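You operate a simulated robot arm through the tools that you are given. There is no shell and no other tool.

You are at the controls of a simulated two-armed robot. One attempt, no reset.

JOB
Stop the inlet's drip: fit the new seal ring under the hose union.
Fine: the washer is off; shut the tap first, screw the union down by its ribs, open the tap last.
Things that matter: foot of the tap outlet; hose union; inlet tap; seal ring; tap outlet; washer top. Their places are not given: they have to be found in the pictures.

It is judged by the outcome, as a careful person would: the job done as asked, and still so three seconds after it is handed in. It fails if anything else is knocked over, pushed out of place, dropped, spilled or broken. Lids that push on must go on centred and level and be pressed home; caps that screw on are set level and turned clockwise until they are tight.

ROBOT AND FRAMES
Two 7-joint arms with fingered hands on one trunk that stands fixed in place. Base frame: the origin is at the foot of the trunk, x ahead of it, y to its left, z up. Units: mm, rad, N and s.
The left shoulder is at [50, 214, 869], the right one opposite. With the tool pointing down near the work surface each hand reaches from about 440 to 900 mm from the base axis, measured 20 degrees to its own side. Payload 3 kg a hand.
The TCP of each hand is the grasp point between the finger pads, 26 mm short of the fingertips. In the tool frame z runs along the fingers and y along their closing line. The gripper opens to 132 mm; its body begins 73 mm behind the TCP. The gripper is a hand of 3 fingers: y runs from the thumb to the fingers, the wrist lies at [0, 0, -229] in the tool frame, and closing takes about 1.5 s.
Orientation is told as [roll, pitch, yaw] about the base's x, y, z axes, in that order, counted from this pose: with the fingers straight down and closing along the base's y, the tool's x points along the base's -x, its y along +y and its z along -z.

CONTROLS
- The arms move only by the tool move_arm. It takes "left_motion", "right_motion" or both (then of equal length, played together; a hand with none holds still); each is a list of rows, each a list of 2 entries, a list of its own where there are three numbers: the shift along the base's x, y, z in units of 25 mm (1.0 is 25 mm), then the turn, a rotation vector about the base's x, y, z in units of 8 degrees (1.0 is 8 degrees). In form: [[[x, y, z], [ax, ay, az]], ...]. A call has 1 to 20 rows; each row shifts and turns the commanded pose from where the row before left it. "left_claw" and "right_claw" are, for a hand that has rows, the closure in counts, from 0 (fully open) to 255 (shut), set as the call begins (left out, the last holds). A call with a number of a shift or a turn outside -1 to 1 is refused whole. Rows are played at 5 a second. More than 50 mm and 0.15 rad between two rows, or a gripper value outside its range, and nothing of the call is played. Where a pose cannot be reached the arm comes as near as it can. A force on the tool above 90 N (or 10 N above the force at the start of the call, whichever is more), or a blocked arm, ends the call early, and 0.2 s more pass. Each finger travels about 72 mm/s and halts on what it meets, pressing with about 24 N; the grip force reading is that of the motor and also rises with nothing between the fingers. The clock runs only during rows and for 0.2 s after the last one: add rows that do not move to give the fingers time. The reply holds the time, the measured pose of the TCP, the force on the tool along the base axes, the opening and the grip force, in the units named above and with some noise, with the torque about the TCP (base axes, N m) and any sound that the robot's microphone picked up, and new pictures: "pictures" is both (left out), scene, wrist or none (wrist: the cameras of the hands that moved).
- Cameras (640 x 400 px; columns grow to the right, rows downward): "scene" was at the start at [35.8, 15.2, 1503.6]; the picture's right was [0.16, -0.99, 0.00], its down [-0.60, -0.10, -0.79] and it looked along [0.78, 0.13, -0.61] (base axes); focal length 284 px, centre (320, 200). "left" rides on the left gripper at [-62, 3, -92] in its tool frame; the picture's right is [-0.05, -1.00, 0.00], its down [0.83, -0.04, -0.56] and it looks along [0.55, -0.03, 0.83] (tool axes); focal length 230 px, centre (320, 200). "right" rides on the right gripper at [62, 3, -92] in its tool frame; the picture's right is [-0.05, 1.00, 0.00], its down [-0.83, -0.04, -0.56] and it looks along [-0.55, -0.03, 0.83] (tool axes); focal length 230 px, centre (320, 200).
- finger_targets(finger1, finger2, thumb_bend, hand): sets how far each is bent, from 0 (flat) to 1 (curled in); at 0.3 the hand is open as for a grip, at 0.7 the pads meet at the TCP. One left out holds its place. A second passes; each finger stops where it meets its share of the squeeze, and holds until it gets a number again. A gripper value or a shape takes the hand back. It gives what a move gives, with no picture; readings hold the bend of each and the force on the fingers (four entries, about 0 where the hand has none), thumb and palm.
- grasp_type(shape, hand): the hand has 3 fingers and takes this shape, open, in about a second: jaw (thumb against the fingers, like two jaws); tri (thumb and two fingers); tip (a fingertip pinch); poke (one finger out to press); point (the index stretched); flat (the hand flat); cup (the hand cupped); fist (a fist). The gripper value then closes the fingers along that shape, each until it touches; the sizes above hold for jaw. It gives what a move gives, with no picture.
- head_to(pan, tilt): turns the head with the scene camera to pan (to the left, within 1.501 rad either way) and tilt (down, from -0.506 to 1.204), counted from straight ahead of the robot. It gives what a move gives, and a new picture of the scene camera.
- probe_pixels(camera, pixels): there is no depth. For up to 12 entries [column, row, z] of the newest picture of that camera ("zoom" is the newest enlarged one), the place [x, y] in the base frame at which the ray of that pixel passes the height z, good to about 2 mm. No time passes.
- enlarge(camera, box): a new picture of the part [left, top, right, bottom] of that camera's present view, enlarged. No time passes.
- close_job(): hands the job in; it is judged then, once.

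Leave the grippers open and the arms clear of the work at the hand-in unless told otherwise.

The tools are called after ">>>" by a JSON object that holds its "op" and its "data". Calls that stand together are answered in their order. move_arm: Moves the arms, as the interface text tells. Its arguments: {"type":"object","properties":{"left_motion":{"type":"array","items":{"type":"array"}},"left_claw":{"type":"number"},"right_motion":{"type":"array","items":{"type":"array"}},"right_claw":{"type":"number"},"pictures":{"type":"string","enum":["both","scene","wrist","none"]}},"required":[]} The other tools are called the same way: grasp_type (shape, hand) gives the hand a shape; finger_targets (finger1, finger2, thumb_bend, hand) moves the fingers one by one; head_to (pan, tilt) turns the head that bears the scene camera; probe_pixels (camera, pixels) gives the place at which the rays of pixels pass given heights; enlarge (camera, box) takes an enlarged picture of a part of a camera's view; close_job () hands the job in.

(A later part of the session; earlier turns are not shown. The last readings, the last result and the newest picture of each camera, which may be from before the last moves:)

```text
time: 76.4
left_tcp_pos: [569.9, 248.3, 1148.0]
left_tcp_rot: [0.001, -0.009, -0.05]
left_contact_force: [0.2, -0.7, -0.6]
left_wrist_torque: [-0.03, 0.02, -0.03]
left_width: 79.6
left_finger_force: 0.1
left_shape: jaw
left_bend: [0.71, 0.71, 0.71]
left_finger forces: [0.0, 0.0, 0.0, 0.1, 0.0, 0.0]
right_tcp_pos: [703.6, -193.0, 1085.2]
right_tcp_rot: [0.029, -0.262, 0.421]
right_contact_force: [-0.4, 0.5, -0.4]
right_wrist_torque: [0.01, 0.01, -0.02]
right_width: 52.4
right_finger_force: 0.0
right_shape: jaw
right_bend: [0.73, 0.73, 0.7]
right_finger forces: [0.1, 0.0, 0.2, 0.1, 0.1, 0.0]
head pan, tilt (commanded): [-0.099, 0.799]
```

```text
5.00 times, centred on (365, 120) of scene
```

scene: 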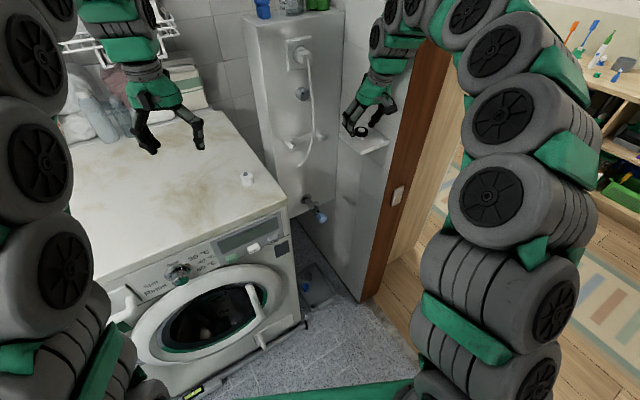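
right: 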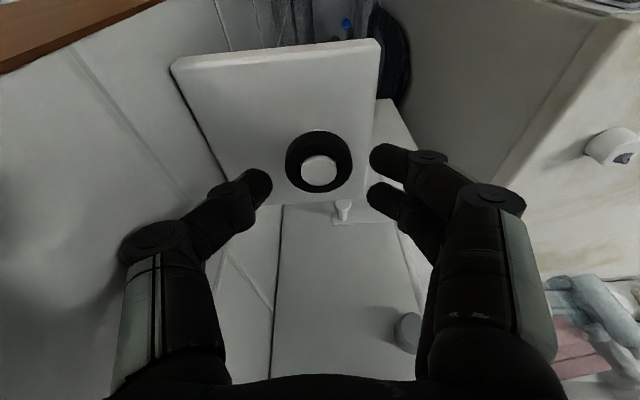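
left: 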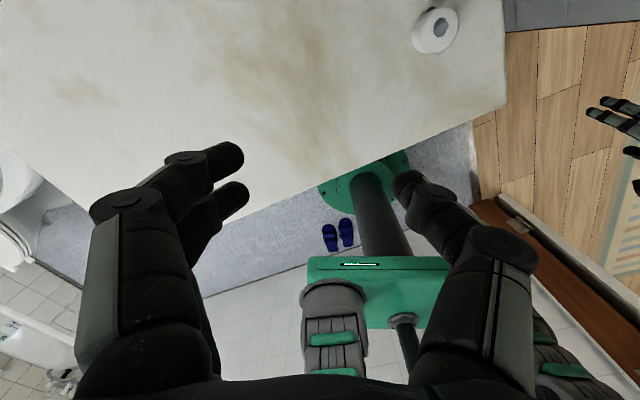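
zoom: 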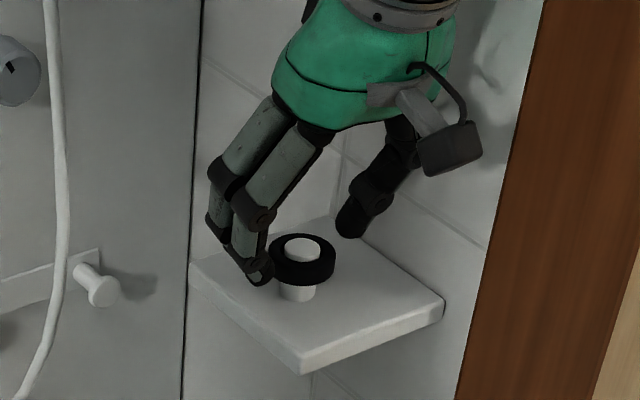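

Balanced and free of contact. I lower a further 17 mm straight down.

>>> {"op": "move_arm", "data": {"right_motion": [[[0, 0, -0.35], [0, 0, 0]], [[0, 0, -0.33], [0, 0, 0]]], "pictures": "both"}}

>>> {"op": "enlarge", "data": {"camera": "right", "box": [220, 110, 430, 260]}}

>>> {"op": "enlarge", "data": {"camera": "scene", "box": [330, 80, 400, 160]}}

```text
time: 77.0
left_tcp_pos: [570.5, 249.1, 1148.2]
left_tcp_rot: [0.0, -0.008, -0.05]
left_contact_force: [0.0, 0.8, 0.5]
left_wrist_torque: [0.0, -0.01, -0.02]
left_width: 80.0
left_finger_force: 0.0
left_shape: jaw
left_bend: [0.71, 0.71, 0.71]
left_finger forces: [0.1, 0.0, 0.0, 0.1, 0.0, 0.0]
right_tcp_pos: [704.5, -191.1, 1069.4]
right_tcp_rot: [0.031, -0.268, 0.422]
right_contact_force: [0.3, 0.3, -0.2]
right_wrist_torque: [-0.03, -0.02, 0.02]
right_width: 52.2
right_finger_force: 0.0
right_shape: jaw
right_bend: [0.73, 0.73, 0.7]
right_finger forces: [0.0, 0.0, 0.0, 0.1, 0.0, 0.0]
head pan, tilt (commanded): [-0.099, 0.799]
```

scene: 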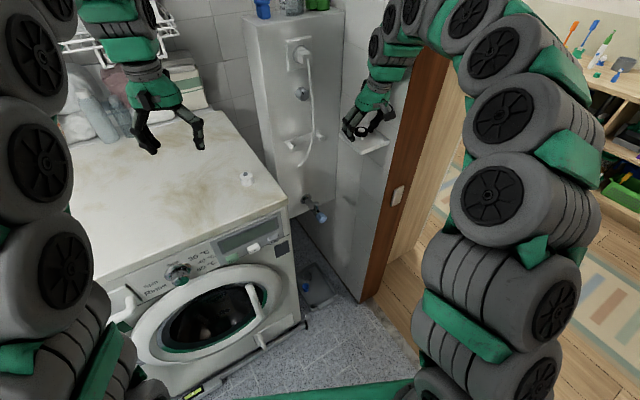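
right: 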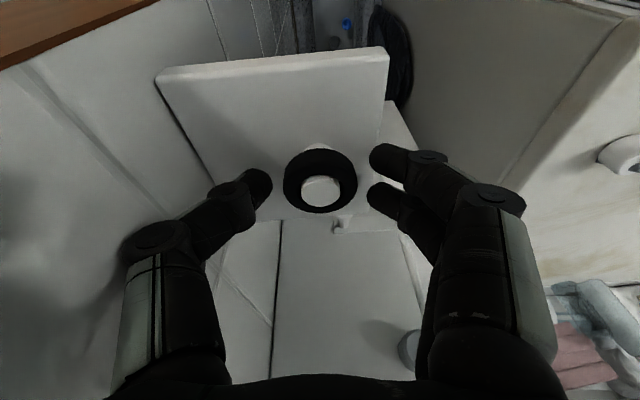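

```text
2.67 times, centred on (325, 185) of right
```

zoom: 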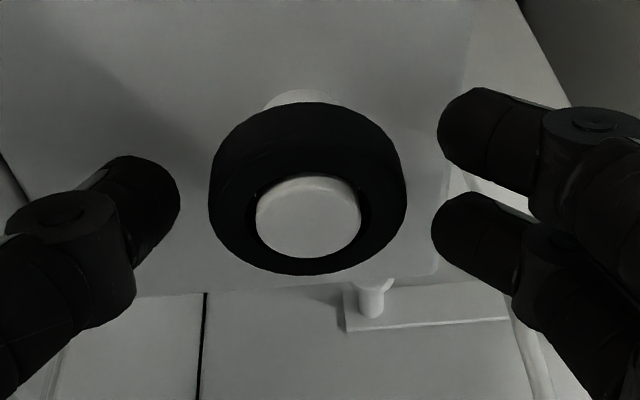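

```text
5.00 times, centred on (365, 120) of scene
```

zoom: 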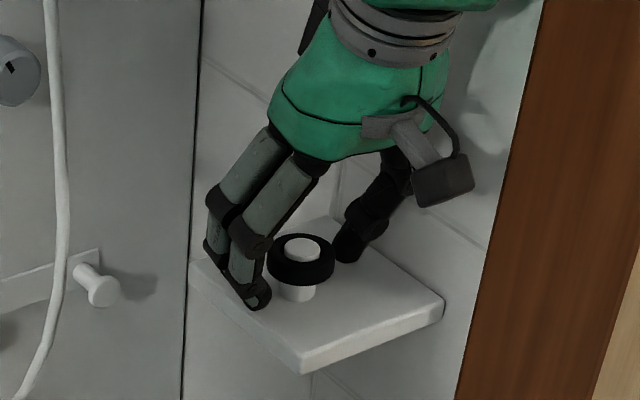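

No contact and the ring is well between the pads. I close the right hand on the ring.

>>> {"op": "move_arm", "data": {"right_motion": [[[0, 0, 0], [0, 0, 0]], [[0, 0, 0], [0, 0, 0]], [[0, 0, 0], [0, 0, 0]], [[0, 0, 0], [0, 0, 0]], [[0, 0, 0], [0, 0, 0]]], "right_claw": 255, "pictures": "both"}}

>>> {"op": "enlarge", "data": {"camera": "right", "box": [220, 110, 430, 260]}}

>>> {"op": "enlarge", "data": {"camera": "scene", "box": [330, 80, 400, 160]}}

```text
time: 78.2
left_tcp_pos: [569.6, 248.8, 1148.9]
left_tcp_rot: [-0.001, -0.009, -0.051]
left_contact_force: [0.1, -0.3, 0.3]
left_wrist_torque: [0.03, -0.01, -0.03]
left_width: 79.9
left_finger_force: 0.1
left_shape: jaw
left_bend: [0.71, 0.71, 0.71]
left_finger forces: [0.0, 0.0, 0.1, 0.0, 0.0, 0.0]
right_tcp_pos: [704.1, -191.2, 1069.1]
right_tcp_rot: [0.028, -0.265, 0.42]
right_contact_force: [3.6, 1.0, 0.4]
right_wrist_torque: [-0.04, -0.06, -0.01]
right_width: 27.8
right_finger_force: 24.4
right_shape: jaw
right_bend: [0.73, 0.73, 0.7]
right_finger forces: [10.4, 11.3, 0.0, 0.0, 22.0, 0.1]
head pan, tilt (commanded): [-0.099, 0.799]
```

scene: 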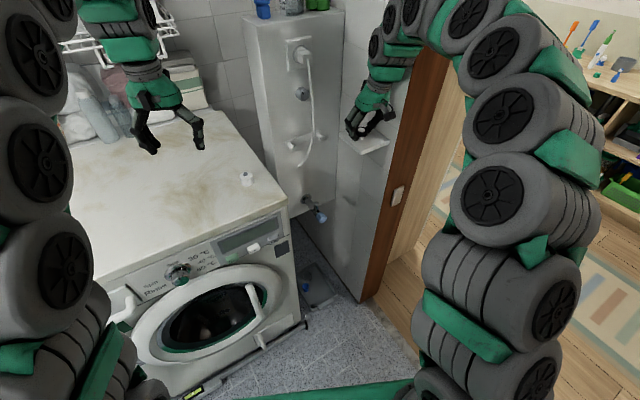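
right: 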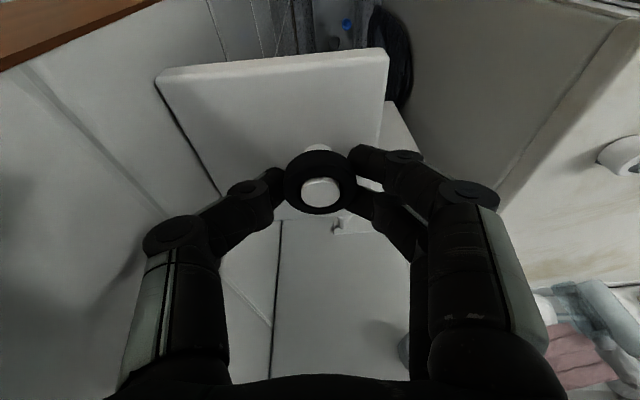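

```text
2.67 times, centred on (325, 185) of right
```

zoom: 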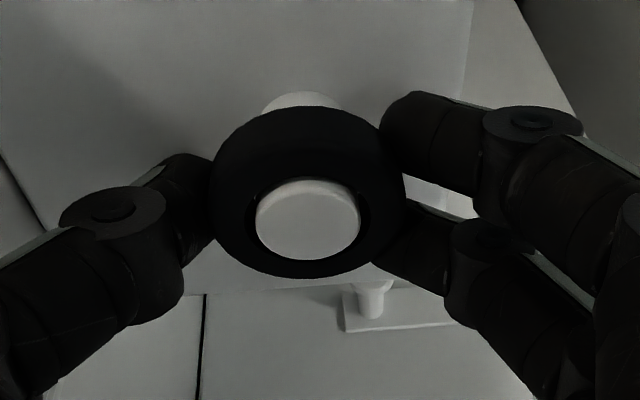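

```text
5.00 times, centred on (365, 120) of scene
```

zoom: 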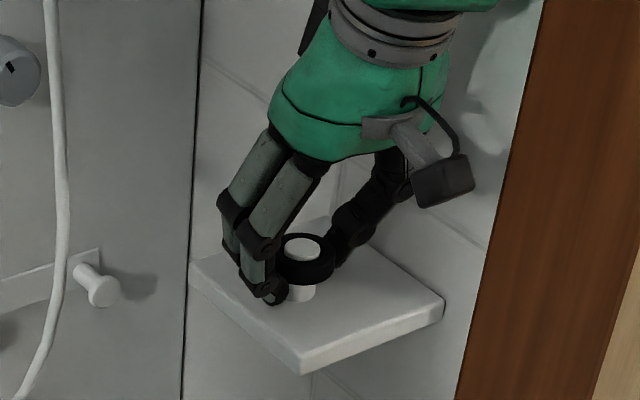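

Gripped evenly. I lift the ring straight up off its post by 45 mm.

>>> {"op": "move_arm", "data": {"right_motion": [[[0, 0, 0.2], [0, 0, 0]], [[0, 0, 0.3], [0, 0, 0]], [[0, 0, 0.4], [0, 0, 0]], [[0, 0, 0.5], [0, 0, 0]], [[0, 0, 0.4], [0, 0, 0]]], "pictures": "both"}}

>>> {"op": "enlarge", "data": {"camera": "right", "box": [220, 110, 430, 260]}}

>>> {"op": "enlarge", "data": {"camera": "scene", "box": [330, 60, 400, 150]}}

```text
time: 79.4
left_tcp_pos: [568.7, 248.0, 1149.7]
left_tcp_rot: [-0.001, -0.008, -0.052]
left_contact_force: [-0.4, 0.2, 0.1]
left_wrist_torque: [-0.01, -0.03, 0.02]
left_width: 79.8
left_finger_force: 0.1
left_shape: jaw
left_bend: [0.71, 0.71, 0.71]
left_finger forces: [0.0, 0.0, 0.0, 0.1, 0.0, 0.0]
right_tcp_pos: [702.2, -191.2, 1114.3]
right_tcp_rot: [0.03, -0.265, 0.421]
right_contact_force: [-0.1, 0.2, -0.4]
right_wrist_torque: [0.0, 0.02, 0.0]
right_width: 27.2
right_finger_force: 23.3
right_shape: jaw
right_bend: [0.73, 0.73, 0.7]
right_finger forces: [10.3, 10.9, 0.0, 0.0, 22.0, 0.0]
head pan, tilt (commanded): [-0.099, 0.799]
```

scene: 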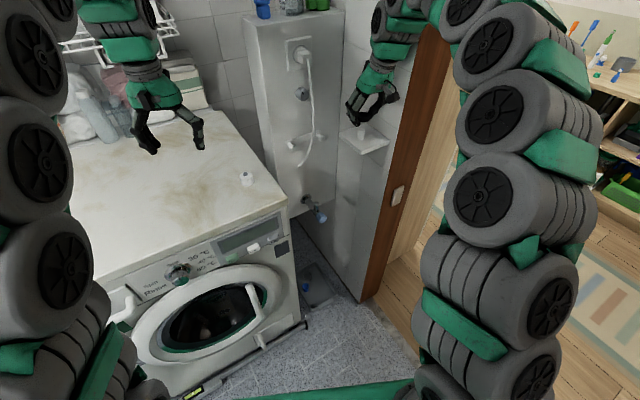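
right: 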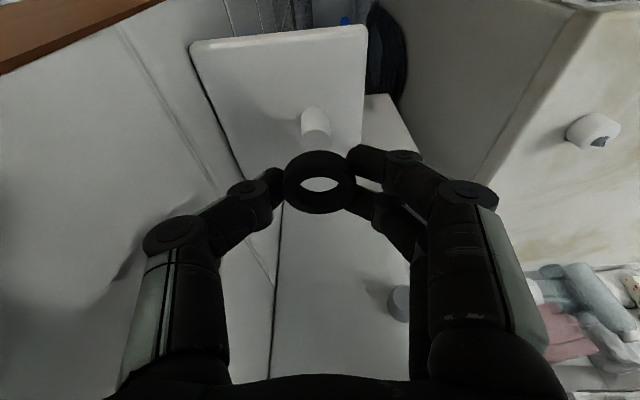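

```text
2.67 times, centred on (325, 185) of right
```

zoom: 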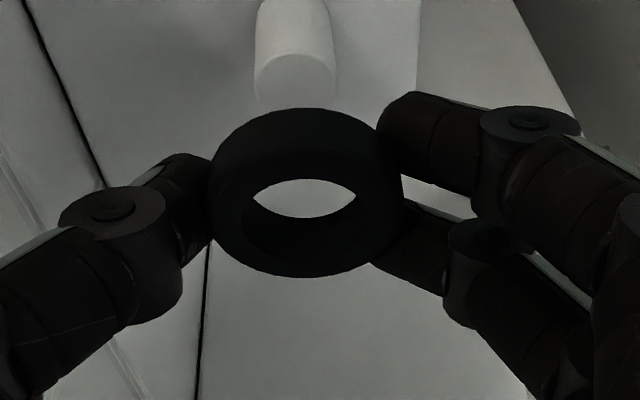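

```text
4.44 times, centred on (365, 105) of scene
```

zoom: 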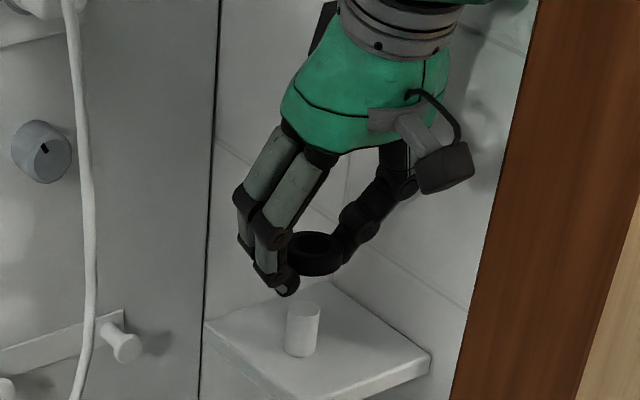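

The ring is held level. The right forearm would come too near the shelf over the outlet, so I will set the ring down on the washer's top for the left hand to take it upright. First the left hand moves away to the left.

>>> {"op": "move_arm", "data": {"left_motion": [[[-0.4, 0.9, 0.1], [0, 0, 0]], [[-0.4, 0.9, 0.1], [0, 0, 0]], [[-0.4, 0.9, 0.1], [0, 0, 0]], [[-0.4, 0.9, 0.1], [0, 0, 0]], [[-0.4, 0.9, 0.1], [0, 0, 0]], [[-0.4, 0.9, 0.1], [0, 0, 0]], [[-0.4, 0.9, 0.1], [0, 0, 0]], [[-0.4, 0.9, 0.1], [0, 0, 0]]], "right_motion": [[[0, 0, 0.5], [0, 0, 0]], [[0, 0, 0.5], [0, 0, 0]], [[0, 0, 0.5], [0, 0, 0]], [[0, 0, 0.5], [0, 0, 0]], [[-0.5, 0.5, 0], [0, 0, 0]], [[-0.5, 0.5, 0], [0, 0, 0]], [[-0.5, 0.5, 0], [0, 0, 0]], [[-0.5, 0.5, 0], [0, 0, 0]]], "pictures": "scene"}}

```text
time: 81.2
left_tcp_pos: [490.0, 428.9, 1169.3]
left_tcp_rot: [0.001, -0.007, -0.051]
left_contact_force: [0.2, -0.4, 0.5]
left_wrist_torque: [-0.01, 0.01, 0.02]
left_width: 79.8
left_finger_force: 0.0
left_shape: jaw
left_bend: [0.71, 0.71, 0.71]
left_finger forces: [0.0, 0.1, 0.0, 0.0, 0.0, 0.0]
right_tcp_pos: [652.1, -142.8, 1163.4]
right_tcp_rot: [0.029, -0.265, 0.417]
right_contact_force: [-0.2, 0.7, -1.0]
right_wrist_torque: [0.0, -0.01, 0.01]
right_width: 27.2
right_finger_force: 24.0
right_shape: jaw
right_bend: [0.73, 0.73, 0.7]
right_finger forces: [8.9, 11.2, 0.0, 0.0, 21.8, 0.0]
head pan, tilt (commanded): [-0.099, 0.799]
```

scene: 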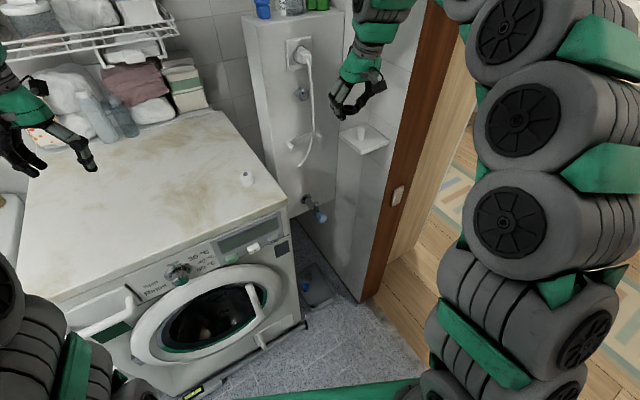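

Both are clear. I carry the ring leftwards over the washer, high above the union.

>>> {"op": "move_arm", "data": {"right_motion": [[[-0.28, 0.98, 0], [0, 0, 0]], [[-0.28, 0.98, 0], [0, 0, 0]], [[-0.28, 0.98, 0], [0, 0, 0]], [[-0.28, 0.98, 0], [0, 0, 0]], [[-0.28, 0.98, 0], [0, 0, 0]], [[-0.28, 0.98, 0], [0, 0, 0]], [[-0.28, 0.98, 0], [0, 0, 0]], [[-0.28, 0.98, 0], [0, 0, 0]]], "pictures": "both"}}

```text
time: 83.0
left_tcp_pos: [490.4, 428.9, 1170.0]
left_tcp_rot: [-0.001, -0.009, -0.049]
left_contact_force: [-0.4, -0.7, 0.7]
left_wrist_torque: [-0.01, 0.0, 0.01]
left_width: 80.2
left_finger_force: 0.0
left_shape: jaw
left_bend: [0.71, 0.71, 0.71]
left_finger forces: [0.0, 0.0, 0.1, 0.2, 0.1, 0.0]
right_tcp_pos: [595.8, 55.5, 1164.6]
right_tcp_rot: [0.027, -0.265, 0.422]
right_contact_force: [-0.8, -0.1, 0.3]
right_wrist_torque: [-0.03, 0.02, 0.0]
right_width: 27.4
right_finger_force: 23.8
right_shape: jaw
right_bend: [0.74, 0.73, 0.7]
right_finger forces: [8.3, 11.4, 0.0, 0.1, 21.7, 0.0]
head pan, tilt (commanded): [-0.099, 0.799]
```

scene: 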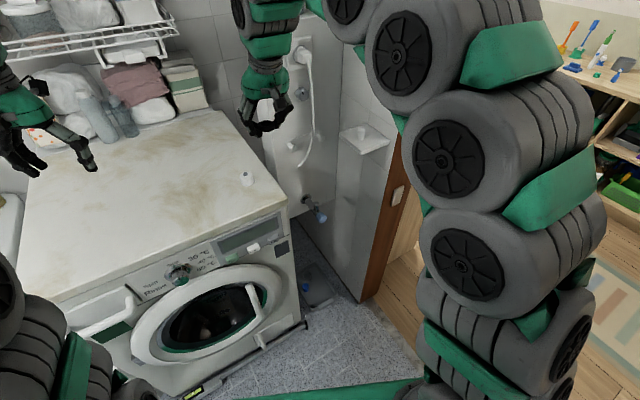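
right: 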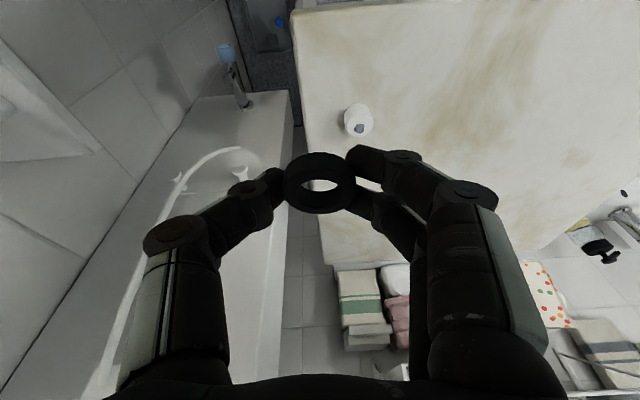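

Fine. I continue to about (547,225) and bring the hand nearly upright on the way.

>>> {"op": "move_arm", "data": {"right_motion": [[[-0.28, 0.97, 0], [0, 0, 0]], [[-0.28, 0.97, 0], [0, 0, 0]], [[-0.28, 0.97, 0], [0, 0, 0]], [[-0.28, 0.97, 0], [0, 0, 0]], [[-0.28, 0.97, 0], [0, 0, 0]], [[-0.28, 0.97, -0.5], [-0.33, 0.73, 0]], [[-0.28, 0.97, -0.5], [-0.33, 0.73, 0]], [[0, 0, -1], [0, 0, 0]], [[0, 0, -1], [0, 0, 0]], [[0, 0, -1], [0, 0, 0]]], "pictures": "both"}}

>>> {"op": "enlarge", "data": {"camera": "scene", "box": [120, 60, 290, 240]}}

```text
time: 85.2
left_tcp_pos: [490.9, 429.0, 1168.2]
left_tcp_rot: [-0.001, -0.01, -0.051]
left_contact_force: [-0.1, 0.2, -0.3]
left_wrist_torque: [-0.01, -0.01, 0.02]
left_width: 80.1
left_finger_force: 0.0
left_shape: jaw
left_bend: [0.71, 0.71, 0.71]
left_finger forces: [0.0, 0.0, 0.0, 0.0, 0.0, 0.0]
right_tcp_pos: [546.7, 223.4, 1063.8]
right_tcp_rot: [0.027, -0.041, 0.419]
right_contact_force: [0.7, -0.3, -0.1]
right_wrist_torque: [-0.06, 0.01, 0.03]
right_width: 27.1
right_finger_force: 24.1
right_shape: jaw
right_bend: [0.74, 0.73, 0.7]
right_finger forces: [7.8, 11.3, 0.0, 0.0, 21.4, 0.1]
head pan, tilt (commanded): [-0.099, 0.799]
```

scene: 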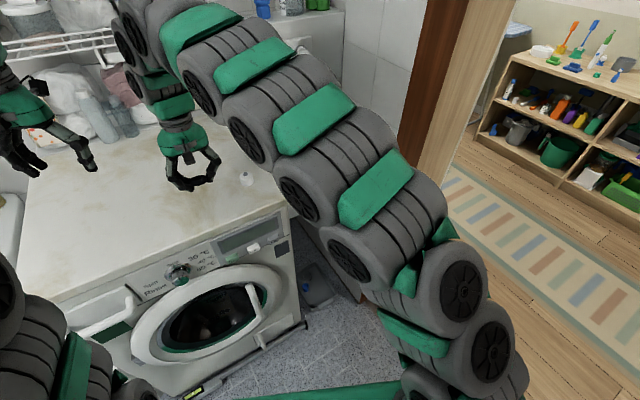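
right: 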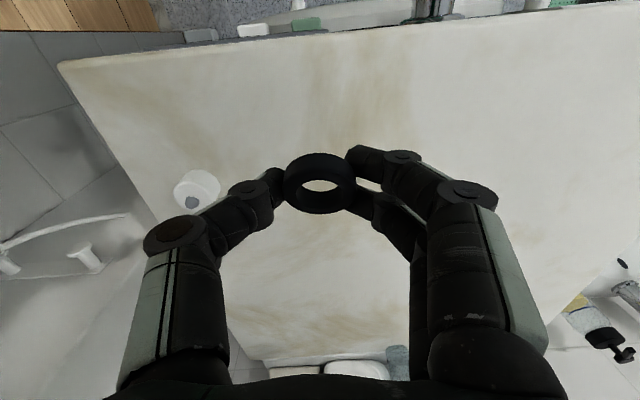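

```text
2.22 times, centred on (205, 150) of scene
```

zoom: 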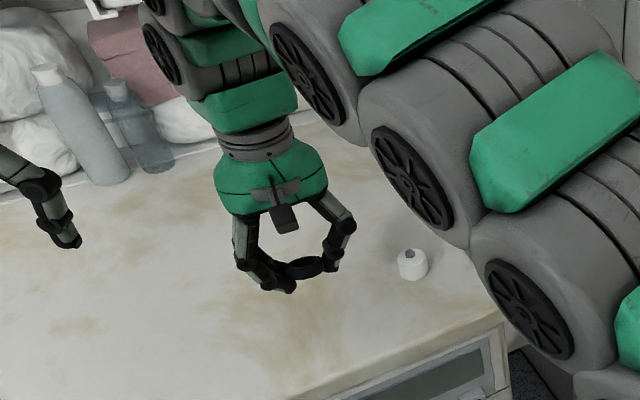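

The hand is above the chosen spot with the union well clear. I lower to just above the surface, then creep.

>>> {"op": "move_arm", "data": {"right_motion": [[[0, 0, -0.9], [0, 0, 0]], [[0, 0, -0.9], [0, 0, 0]], [[0, 0, -0.7], [0, 0, 0]], [[0, 0, -0.3], [0, 0, 0]]], "pictures": "both"}}

>>> {"op": "enlarge", "data": {"camera": "right", "box": [220, 110, 430, 260]}}

>>> {"op": "enlarge", "data": {"camera": "scene", "box": [160, 130, 260, 230]}}

```text
time: 86.2
left_tcp_pos: [490.5, 427.9, 1169.6]
left_tcp_rot: [0.0, -0.009, -0.05]
left_contact_force: [-0.1, 0.7, -0.4]
left_wrist_torque: [0.0, -0.02, 0.03]
left_width: 79.8
left_finger_force: 0.1
left_shape: jaw
left_bend: [0.71, 0.71, 0.71]
left_finger forces: [0.0, 0.0, 0.0, 0.0, 0.0, 0.0]
right_tcp_pos: [547.9, 223.9, 995.0]
right_tcp_rot: [0.029, -0.042, 0.419]
right_contact_force: [0.0, 1.1, 0.3]
right_wrist_torque: [0.01, 0.02, -0.01]
right_width: 27.2
right_finger_force: 24.0
right_shape: jaw
right_bend: [0.74, 0.73, 0.7]
right_finger forces: [7.7, 11.4, 0.1, 0.1, 21.4, 0.0]
head pan, tilt (commanded): [-0.099, 0.799]
```

scene: 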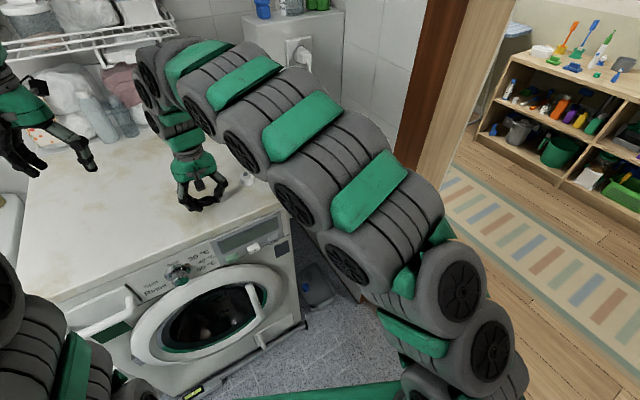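
right: 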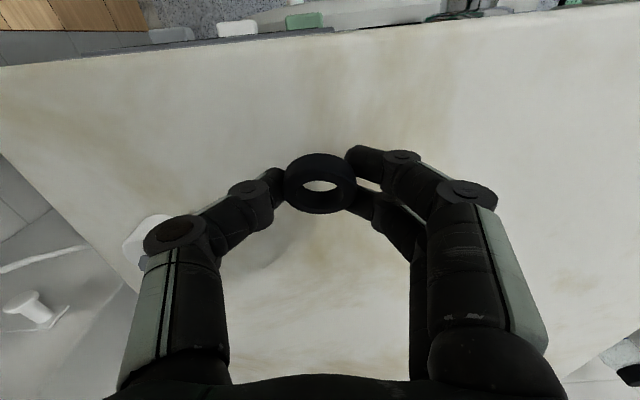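

```text
2.67 times, centred on (325, 185) of right
```

zoom: 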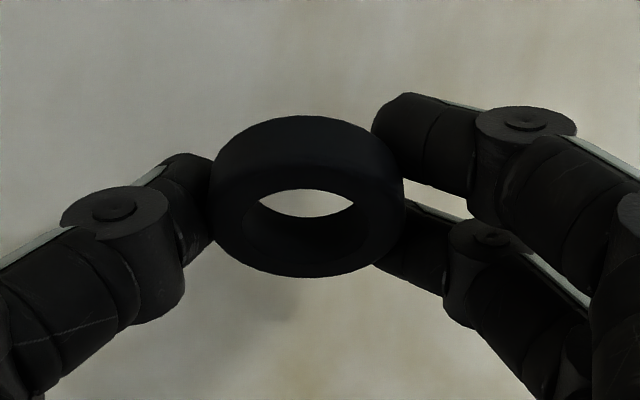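

```text
4.00 times, centred on (210, 180) of scene
```

zoom: 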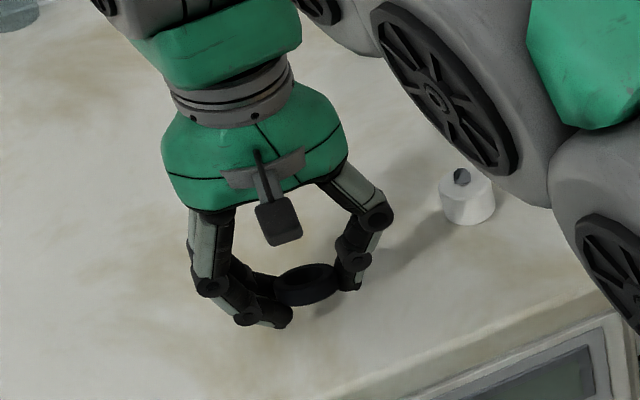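

About 19 mm remain. I creep 15 mm lower.

>>> {"op": "move_arm", "data": {"right_motion": [[[0, 0, -0.2], [0, 0, 0]], [[0, 0, -0.2], [0, 0, 0]], [[0, 0, -0.2], [0, 0, 0]]], "pictures": "scene"}}

>>> {"op": "enlarge", "data": {"camera": "scene", "box": [180, 150, 250, 220]}}

```text
time: 87.0
left_tcp_pos: [490.0, 428.7, 1169.6]
left_tcp_rot: [-0.002, -0.009, -0.051]
left_contact_force: [0.0, -0.5, -0.1]
left_wrist_torque: [0.02, 0.01, -0.01]
left_width: 79.9
left_finger_force: 0.1
left_shape: jaw
left_bend: [0.71, 0.71, 0.71]
left_finger forces: [0.0, 0.1, 0.1, 0.0, 0.0, 0.0]
right_tcp_pos: [548.5, 224.6, 979.5]
right_tcp_rot: [0.028, -0.042, 0.42]
right_contact_force: [0.1, 0.1, -0.8]
right_wrist_torque: [-0.01, 0.02, 0.02]
right_width: 27.0
right_finger_force: 23.8
right_shape: jaw
right_bend: [0.74, 0.73, 0.7]
right_finger forces: [7.7, 11.3, 0.1, 0.0, 21.5, 0.0]
head pan, tilt (commanded): [-0.099, 0.799]
```

scene: 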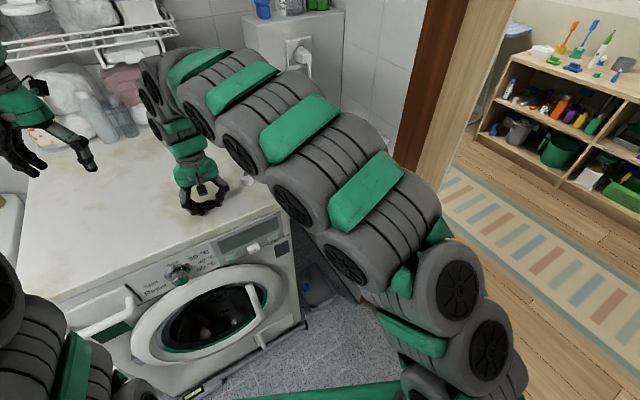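

```text
5.71 times, centred on (215, 185) of scene
```

zoom: 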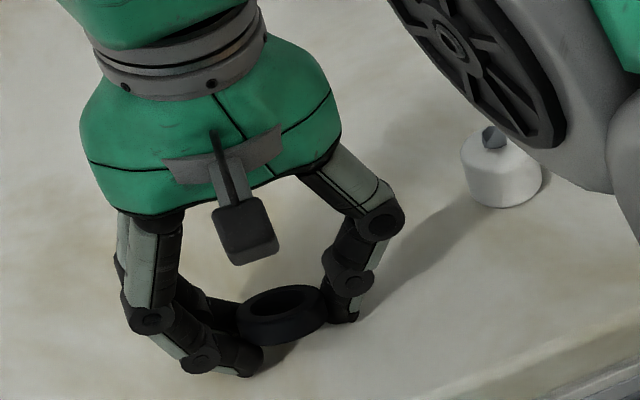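

Nearly there. I lower in 1 mm rows.

>>> {"op": "move_arm", "data": {"right_motion": [[[0, 0, -0.05], [0, 0, 0]], [[0, 0, -0.05], [0, 0, 0]]], "pictures": "none"}}

>>> {"op": "move_arm", "data": {"right_motion": [[[0, 0, -0.04], [0, 0, 0]]], "pictures": "none"}}

```text
time: 87.6
left_tcp_pos: [491.6, 429.5, 1169.3]
left_tcp_rot: [-0.001, -0.009, -0.05]
left_contact_force: [-0.4, -0.2, -0.4]
left_wrist_torque: [-0.02, 0.02, 0.02]
left_width: 79.8
left_finger_force: 0.0
left_shape: jaw
left_bend: [0.71, 0.71, 0.71]
left_finger forces: [0.0, 0.0, 0.1, 0.0, 0.0, 0.0]
right_tcp_pos: [548.7, 224.1, 977.4]
right_tcp_rot: [0.029, -0.042, 0.421]
right_contact_force: [-0.6, -4.0, 14.4]
right_wrist_torque: [-0.43, -0.08, -0.04]
right_width: 27.8
right_finger_force: 24.0
right_shape: jaw
right_bend: [0.74, 0.73, 0.7]
right_finger forces: [8.2, 12.8, 0.0, 0.0, 37.8, 0.0]
head pan, tilt (commanded): [-0.099, 0.799]
```

```text
time: 88.0
left_tcp_pos: [490.5, 429.8, 1169.1]
left_tcp_rot: [0.0, -0.008, -0.05]
left_contact_force: [-0.6, 1.1, 0.4]
left_wrist_torque: [-0.03, 0.04, 0.01]
left_width: 80.1
left_finger_force: 0.0
left_shape: jaw
left_bend: [0.71, 0.71, 0.71]
left_finger forces: [0.0, 0.0, 0.1, 0.0, 0.1, 0.1]
right_tcp_pos: [548.6, 223.2, 978.6]
right_tcp_rot: [0.028, -0.044, 0.421]
right_contact_force: [1.7, -2.9, 22.8]
right_wrist_torque: [-0.59, -0.18, 0.0]
right_width: 28.5
right_finger_force: 23.9
right_shape: jaw
right_bend: [0.74, 0.73, 0.7]
right_finger forces: [8.5, 13.3, 0.1, 0.0, 47.0, 0.1]
head pan, tilt (commanded): [-0.099, 0.799]
```

The thumb's tip touches the top (23 N). I ease up 1 mm and open the hand to about 60 mm so that the ring settles flat.

>>> {"op": "move_arm", "data": {"right_motion": [[[0, 0, 0.05], [0, 0, 0]], [[0, 0, 0], [0, 0, 0]]], "pictures": "none"}}

>>> {"op": "move_arm", "data": {"right_motion": [[[0, 0, 0], [0, 0, 0]], [[0, 0, 0], [0, 0, 0]], [[0, 0, 0], [0, 0, 0]], [[0, 0, 0], [0, 0, 0]]], "right_claw": 130, "pictures": "both"}}

>>> {"op": "enlarge", "data": {"camera": "scene", "box": [180, 150, 250, 220]}}

>>> {"op": "enlarge", "data": {"camera": "right", "box": [220, 110, 430, 260]}}

```text
time: 88.6
left_tcp_pos: [490.0, 430.0, 1168.9]
left_tcp_rot: [-0.001, -0.009, -0.049]
left_contact_force: [0.5, -0.1, 0.5]
left_wrist_torque: [0.01, 0.02, -0.04]
left_width: 80.0
left_finger_force: 0.0
left_shape: jaw
left_bend: [0.71, 0.71, 0.71]
left_finger forces: [0.0, 0.0, 0.0, 0.1, 0.0, 0.0]
right_tcp_pos: [548.2, 223.4, 977.7]
right_tcp_rot: [0.028, -0.04, 0.422]
right_contact_force: [4.2, -1.0, 10.5]
right_wrist_torque: [-0.28, -0.18, 0.11]
right_width: 28.6
right_finger_force: 24.5
right_shape: jaw
right_bend: [0.74, 0.73, 0.7]
right_finger forces: [7.8, 13.1, 0.0, 0.1, 34.5, 0.0]
head pan, tilt (commanded): [-0.099, 0.799]
```

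```text
time: 89.6
left_tcp_pos: [490.8, 430.1, 1169.5]
left_tcp_rot: [0.001, -0.008, -0.05]
left_contact_force: [0.5, -0.4, 0.1]
left_wrist_torque: [0.01, 0.02, 0.0]
left_width: 79.6
left_finger_force: 0.0
left_shape: jaw
left_bend: [0.71, 0.71, 0.71]
left_finger forces: [0.0, 0.0, 0.0, 0.1, 0.0, 0.1]
right_tcp_pos: [548.2, 224.8, 977.1]
right_tcp_rot: [0.027, -0.042, 0.421]
right_contact_force: [-2.3, 2.0, 6.7]
right_wrist_torque: [-0.21, -0.04, -0.01]
right_width: 60.0
right_finger_force: 0.0
right_shape: jaw
right_bend: [0.73, 0.73, 0.72]
right_finger forces: [0.0, 0.1, 0.0, 0.0, 6.6, 0.0]
head pan, tilt (commanded): [-0.099, 0.799]
```

scene: 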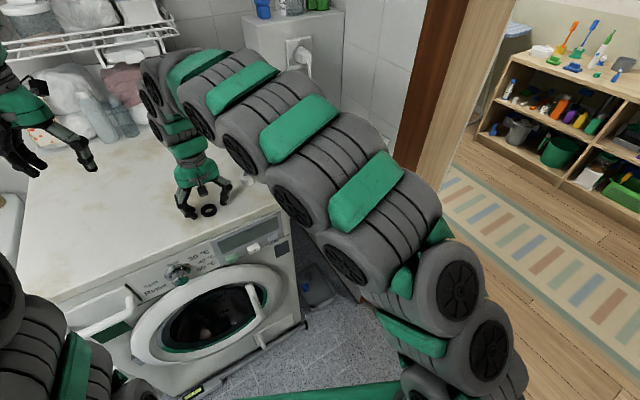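
right: 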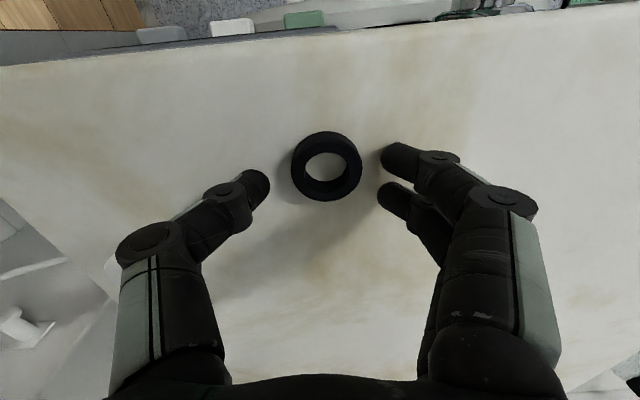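

```text
5.71 times, centred on (215, 185) of scene
```

zoom: 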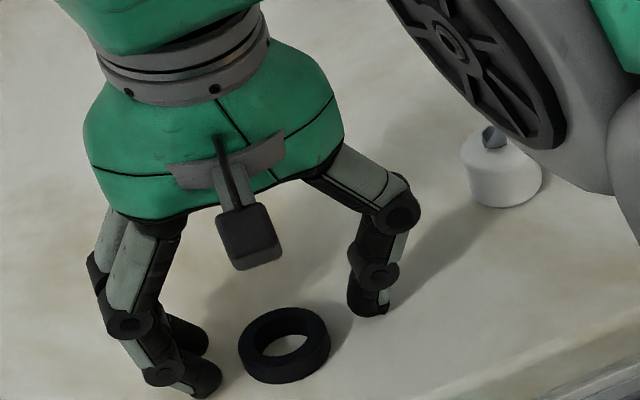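

```text
2.67 times, centred on (325, 185) of right
```

zoom: 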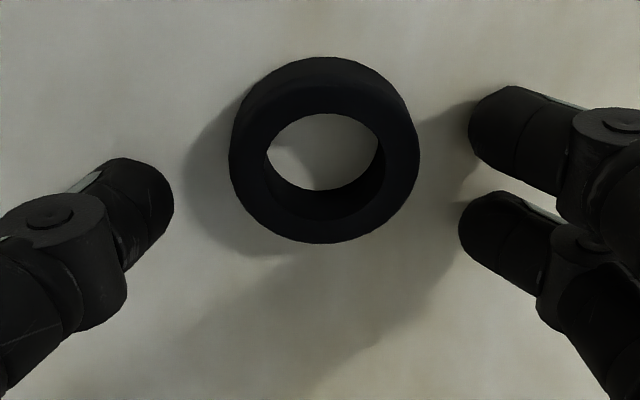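

The ring lies flat on the washer's top. I raise the right hand straight up, and take it back to the right side.

>>> {"op": "move_arm", "data": {"right_motion": [[[0, 0, 0.5], [0, 0, 0]], [[0, 0, 1], [0, 0, 0]], [[0, 0, 1], [0, 0, 0]], [[0, 0, 1], [0, 0, 0]], [[0, 0, 1], [0, 0, 0]], [[0, 0, 1], [0, 0, 0]], [[0, 0, 1], [0, 0, 0]], [[-0.1, -0.95, 0.2], [0, 0, 0]], [[-0.1, -0.95, 0.2], [0, 0, 0]], [[-0.1, -0.95, 0.2], [0, 0, 0]], [[-0.1, -0.95, 0.2], [0, 0, 0]], [[-0.1, -0.95, 0.2], [0, 0, 0]], [[-0.1, -0.95, 0.2], [0, 0, 0]], [[-0.1, -0.95, 0], [0, 0, 0]], [[-0.1, -0.95, 0], [0, 0, 0]], [[-0.1, -0.95, 0], [0, 0, 0]], [[-0.1, -0.95, 0], [0, 0, 0]], [[-0.1, -0.95, 0], [0, 0, 0]], [[-0.1, -0.95, 0], [0, 0, 0]]], "pictures": "scene"}}

```text
time: 93.6
left_tcp_pos: [491.2, 430.2, 1169.7]
left_tcp_rot: [0.0, -0.007, -0.051]
left_contact_force: [0.0, 0.4, 1.0]
left_wrist_torque: [0.0, 0.02, -0.02]
left_width: 80.1
left_finger_force: 0.0
left_shape: jaw
left_bend: [0.71, 0.71, 0.71]
left_finger forces: [0.0, 0.0, 0.0, 0.1, 0.0, 0.1]
right_tcp_pos: [518.0, -60.6, 1169.5]
right_tcp_rot: [0.03, -0.045, 0.42]
right_contact_force: [1.2, -0.6, -0.4]
right_wrist_torque: [-0.02, -0.02, 0.02]
right_width: 63.9
right_finger_force: 0.1
right_shape: jaw
right_bend: [0.73, 0.73, 0.7]
right_finger forces: [0.0, 0.0, 0.0, 0.1, 0.0, 0.1]
head pan, tilt (commanded): [-0.099, 0.799]
```

scene: 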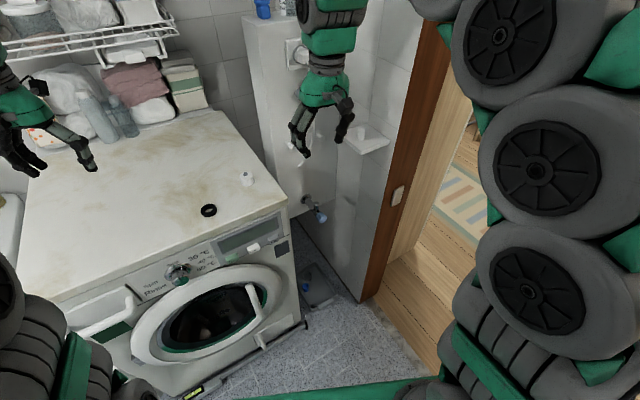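

The ring lies at (208,210) in the scene picture. I park the right hand further right, and measure the ring and union on the top.

>>> {"op": "move_arm", "data": {"right_motion": [[[-0.2, -1, 0], [0, 0, 0]], [[-0.2, -1, 0], [0, 0, 0]], [[-0.2, -1, 0], [0, 0, 0]], [[-0.2, -1, 0], [0, 0, 0]], [[-0.2, -1, 0], [0, 0, 0]], [[-0.2, -1, 0], [0, 0, 0]], [[-0.2, -1, 0], [0, 0, 0]], [[-0.2, -1, 0], [0, 0, 0]], [[-0.2, -1, 0], [0, 0, 0]], [[-0.2, -1, 0], [0, 0, 0]]], "pictures": "scene"}}

>>> {"op": "enlarge", "data": {"camera": "scene", "box": [195, 195, 225, 225]}}

>>> {"op": "enlarge", "data": {"camera": "scene", "box": [230, 165, 260, 195]}}

```text
time: 95.8
left_tcp_pos: [491.1, 429.6, 1169.5]
left_tcp_rot: [0.001, -0.009, -0.049]
left_contact_force: [-0.4, -0.3, -0.6]
left_wrist_torque: [-0.01, 0.01, 0.05]
left_width: 79.6
left_finger_force: 0.2
left_shape: jaw
left_bend: [0.71, 0.71, 0.71]
left_finger forces: [0.0, 0.1, 0.0, 0.0, 0.1, 0.1]
right_tcp_pos: [468.1, -310.6, 1167.3]
right_tcp_rot: [0.031, -0.039, 0.422]
right_contact_force: [-0.2, -0.1, -0.3]
right_wrist_torque: [0.05, -0.01, 0.02]
right_width: 64.1
right_finger_force: 0.0
right_shape: jaw
right_bend: [0.73, 0.73, 0.7]
right_finger forces: [0.1, 0.0, 0.1, 0.0, 0.0, 0.0]
head pan, tilt (commanded): [-0.099, 0.799]
```

scene: 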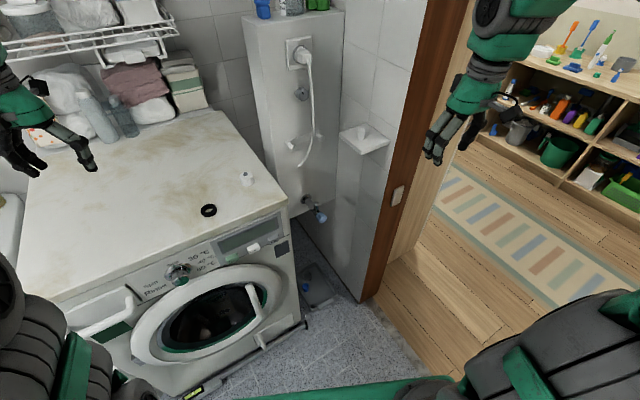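

```text
13.33 times, centred on (210, 210) of scene
```

zoom: 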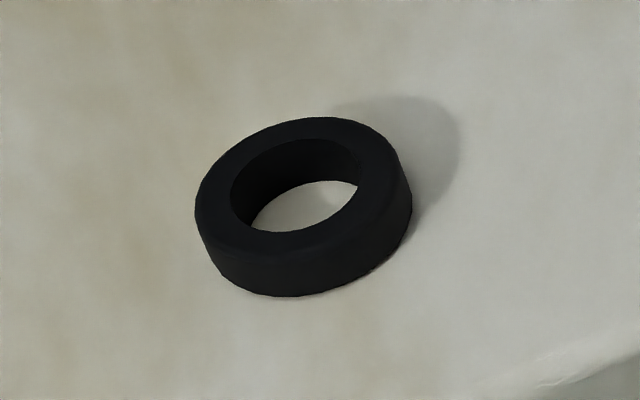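

```text
13.33 times, centred on (245, 180) of scene
```

zoom: 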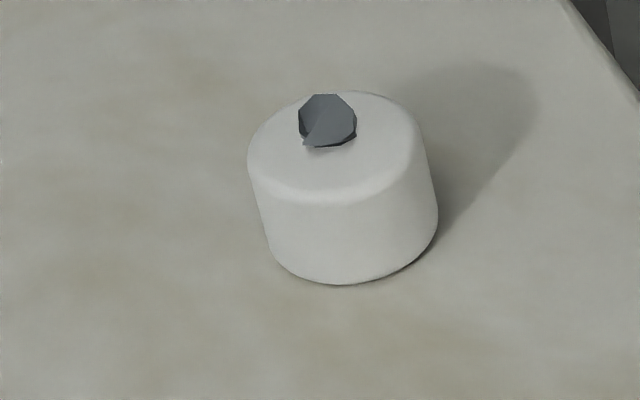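

>>> {"op": "probe_pixels", "data": {"camera": "scene", "pixels": [[208.35, 208.9, 960], [208.35, 208.9, 956], [246, 176.25, 975]]}}

>>> {"op": "probe_pixels", "data": {"camera": "left", "pixels": [[320, 200, 960]]}}

```text
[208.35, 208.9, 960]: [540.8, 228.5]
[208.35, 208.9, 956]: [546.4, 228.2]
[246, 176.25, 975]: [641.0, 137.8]
```

```text
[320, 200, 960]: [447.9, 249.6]
```

Ring centre ≈ (541,228), union ≈ (641,138). I bring the left hand above the ring, yawed 24° so that its fingers will straddle the tap's pipe when placing it.

>>> {"op": "move_arm", "data": {"left_motion": [[[0.222, -0.898, -0.45], [0, 0, 1]], [[0.222, -0.898, -0.45], [0, 0, 1]], [[0.222, -0.898, -0.45], [0, 0, 1]], [[0.222, -0.898, -0.45], [0, 0, 0.39]], [[0.222, -0.898, -0.45], [0, 0, 0]], [[0.222, -0.898, -0.45], [0, 0, 0]], [[0.222, -0.898, -0.45], [0, 0, 0]], [[0.222, -0.898, -0.45], [0, 0, 0]], [[0.222, -0.898, -0.45], [0, 0, 0]]], "left_claw": 125, "pictures": "both"}}

>>> {"op": "enlarge", "data": {"camera": "left", "box": [220, 80, 420, 240]}}

```text
time: 97.8
left_tcp_pos: [539.3, 227.6, 1068.1]
left_tcp_rot: [-0.002, -0.007, 0.424]
left_contact_force: [0.5, 0.6, -0.7]
left_wrist_torque: [0.0, 0.01, 0.0]
left_width: 67.9
left_finger_force: 0.0
left_shape: jaw
left_bend: [0.72, 0.72, 0.7]
left_finger forces: [0.0, 0.0, 0.1, 0.0, 0.1, 0.1]
right_tcp_pos: [468.0, -311.3, 1168.5]
right_tcp_rot: [0.029, -0.042, 0.421]
right_contact_force: [-0.5, -0.4, 0.7]
right_wrist_torque: [-0.01, -0.01, 0.02]
right_width: 63.8
right_finger_force: 0.1
right_shape: jaw
right_bend: [0.73, 0.73, 0.7]
right_finger forces: [0.1, 0.0, 0.1, 0.1, 0.0, 0.0]
head pan, tilt (commanded): [-0.099, 0.799]
```

scene: 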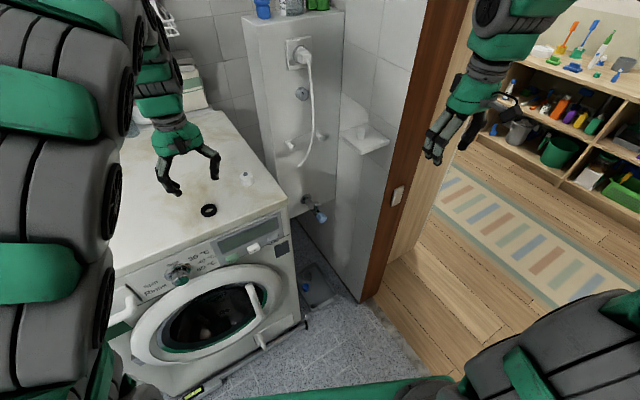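
left: 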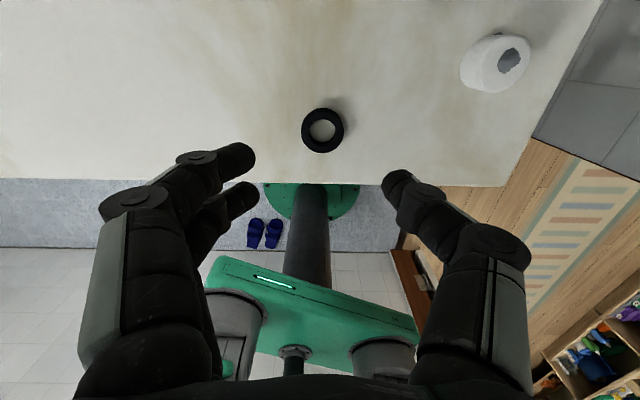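

```text
2.50 times, centred on (320, 160) of left
```

zoom: 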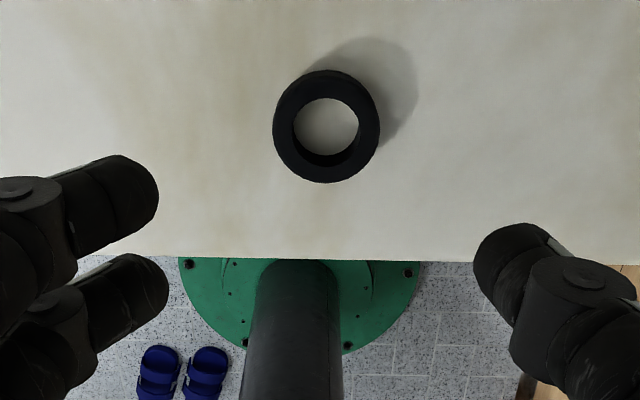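

>>> {"op": "probe_pixels", "data": {"camera": "left", "pixels": [[322.8, 130.4, 955], [322.8, 131.5, 960], [501, 62, 970]]}}

```text
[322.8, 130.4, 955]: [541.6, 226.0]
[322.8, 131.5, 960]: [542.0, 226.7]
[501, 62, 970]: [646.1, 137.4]
```

Ring centre confirmed at about (541.6,227). I centre over it and lower to 983, then a little more.

>>> {"op": "move_arm", "data": {"left_motion": [[[0.088, -0.02, -0.9], [0, 0, 0]], [[0, 0, -0.9], [0, 0, 0]], [[0, 0, -0.9], [0, 0, 0]], [[0, 0, -0.5], [0, 0, 0]], [[0, 0, -0.2], [0, 0, 0]]], "pictures": "both"}}

>>> {"op": "enlarge", "data": {"camera": "left", "box": [220, 100, 420, 260]}}

>>> {"op": "enlarge", "data": {"camera": "scene", "box": [170, 150, 250, 230]}}

```text
time: 99.0
left_tcp_pos: [541.2, 226.5, 983.9]
left_tcp_rot: [0.001, -0.009, 0.424]
left_contact_force: [-0.1, 0.1, 0.8]
left_wrist_torque: [0.0, 0.01, -0.01]
left_width: 67.8
left_finger_force: 0.1
left_shape: jaw
left_bend: [0.72, 0.72, 0.7]
left_finger forces: [0.1, 0.0, 0.0, 0.1, 0.1, 0.0]
right_tcp_pos: [467.6, -310.9, 1168.5]
right_tcp_rot: [0.03, -0.043, 0.421]
right_contact_force: [-0.5, 0.3, 0.2]
right_wrist_torque: [-0.03, -0.01, -0.04]
right_width: 64.0
right_finger_force: 0.1
right_shape: jaw
right_bend: [0.73, 0.73, 0.7]
right_finger forces: [0.1, 0.0, 0.0, 0.1, 0.0, 0.0]
head pan, tilt (commanded): [-0.099, 0.799]
```

scene: 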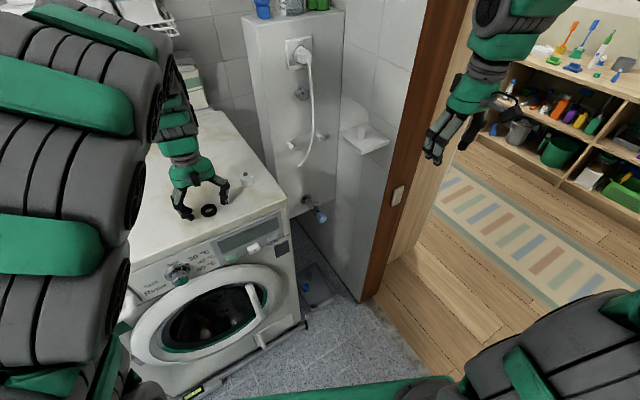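
left: 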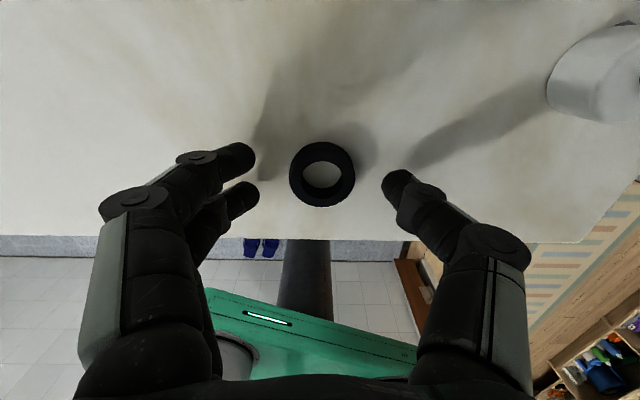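

```text
2.50 times, centred on (320, 180) of left
```

zoom: 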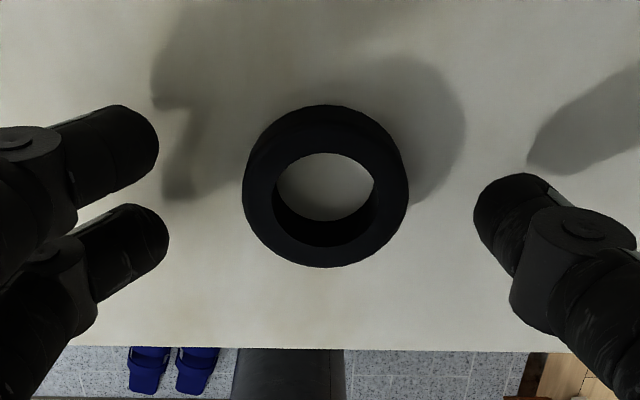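

```text
5.00 times, centred on (210, 190) of scene
```

zoom: 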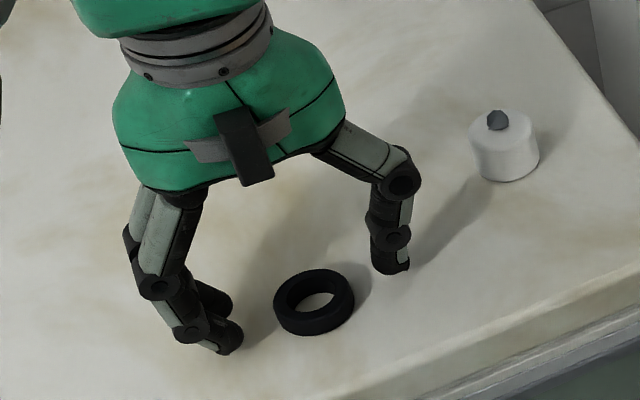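

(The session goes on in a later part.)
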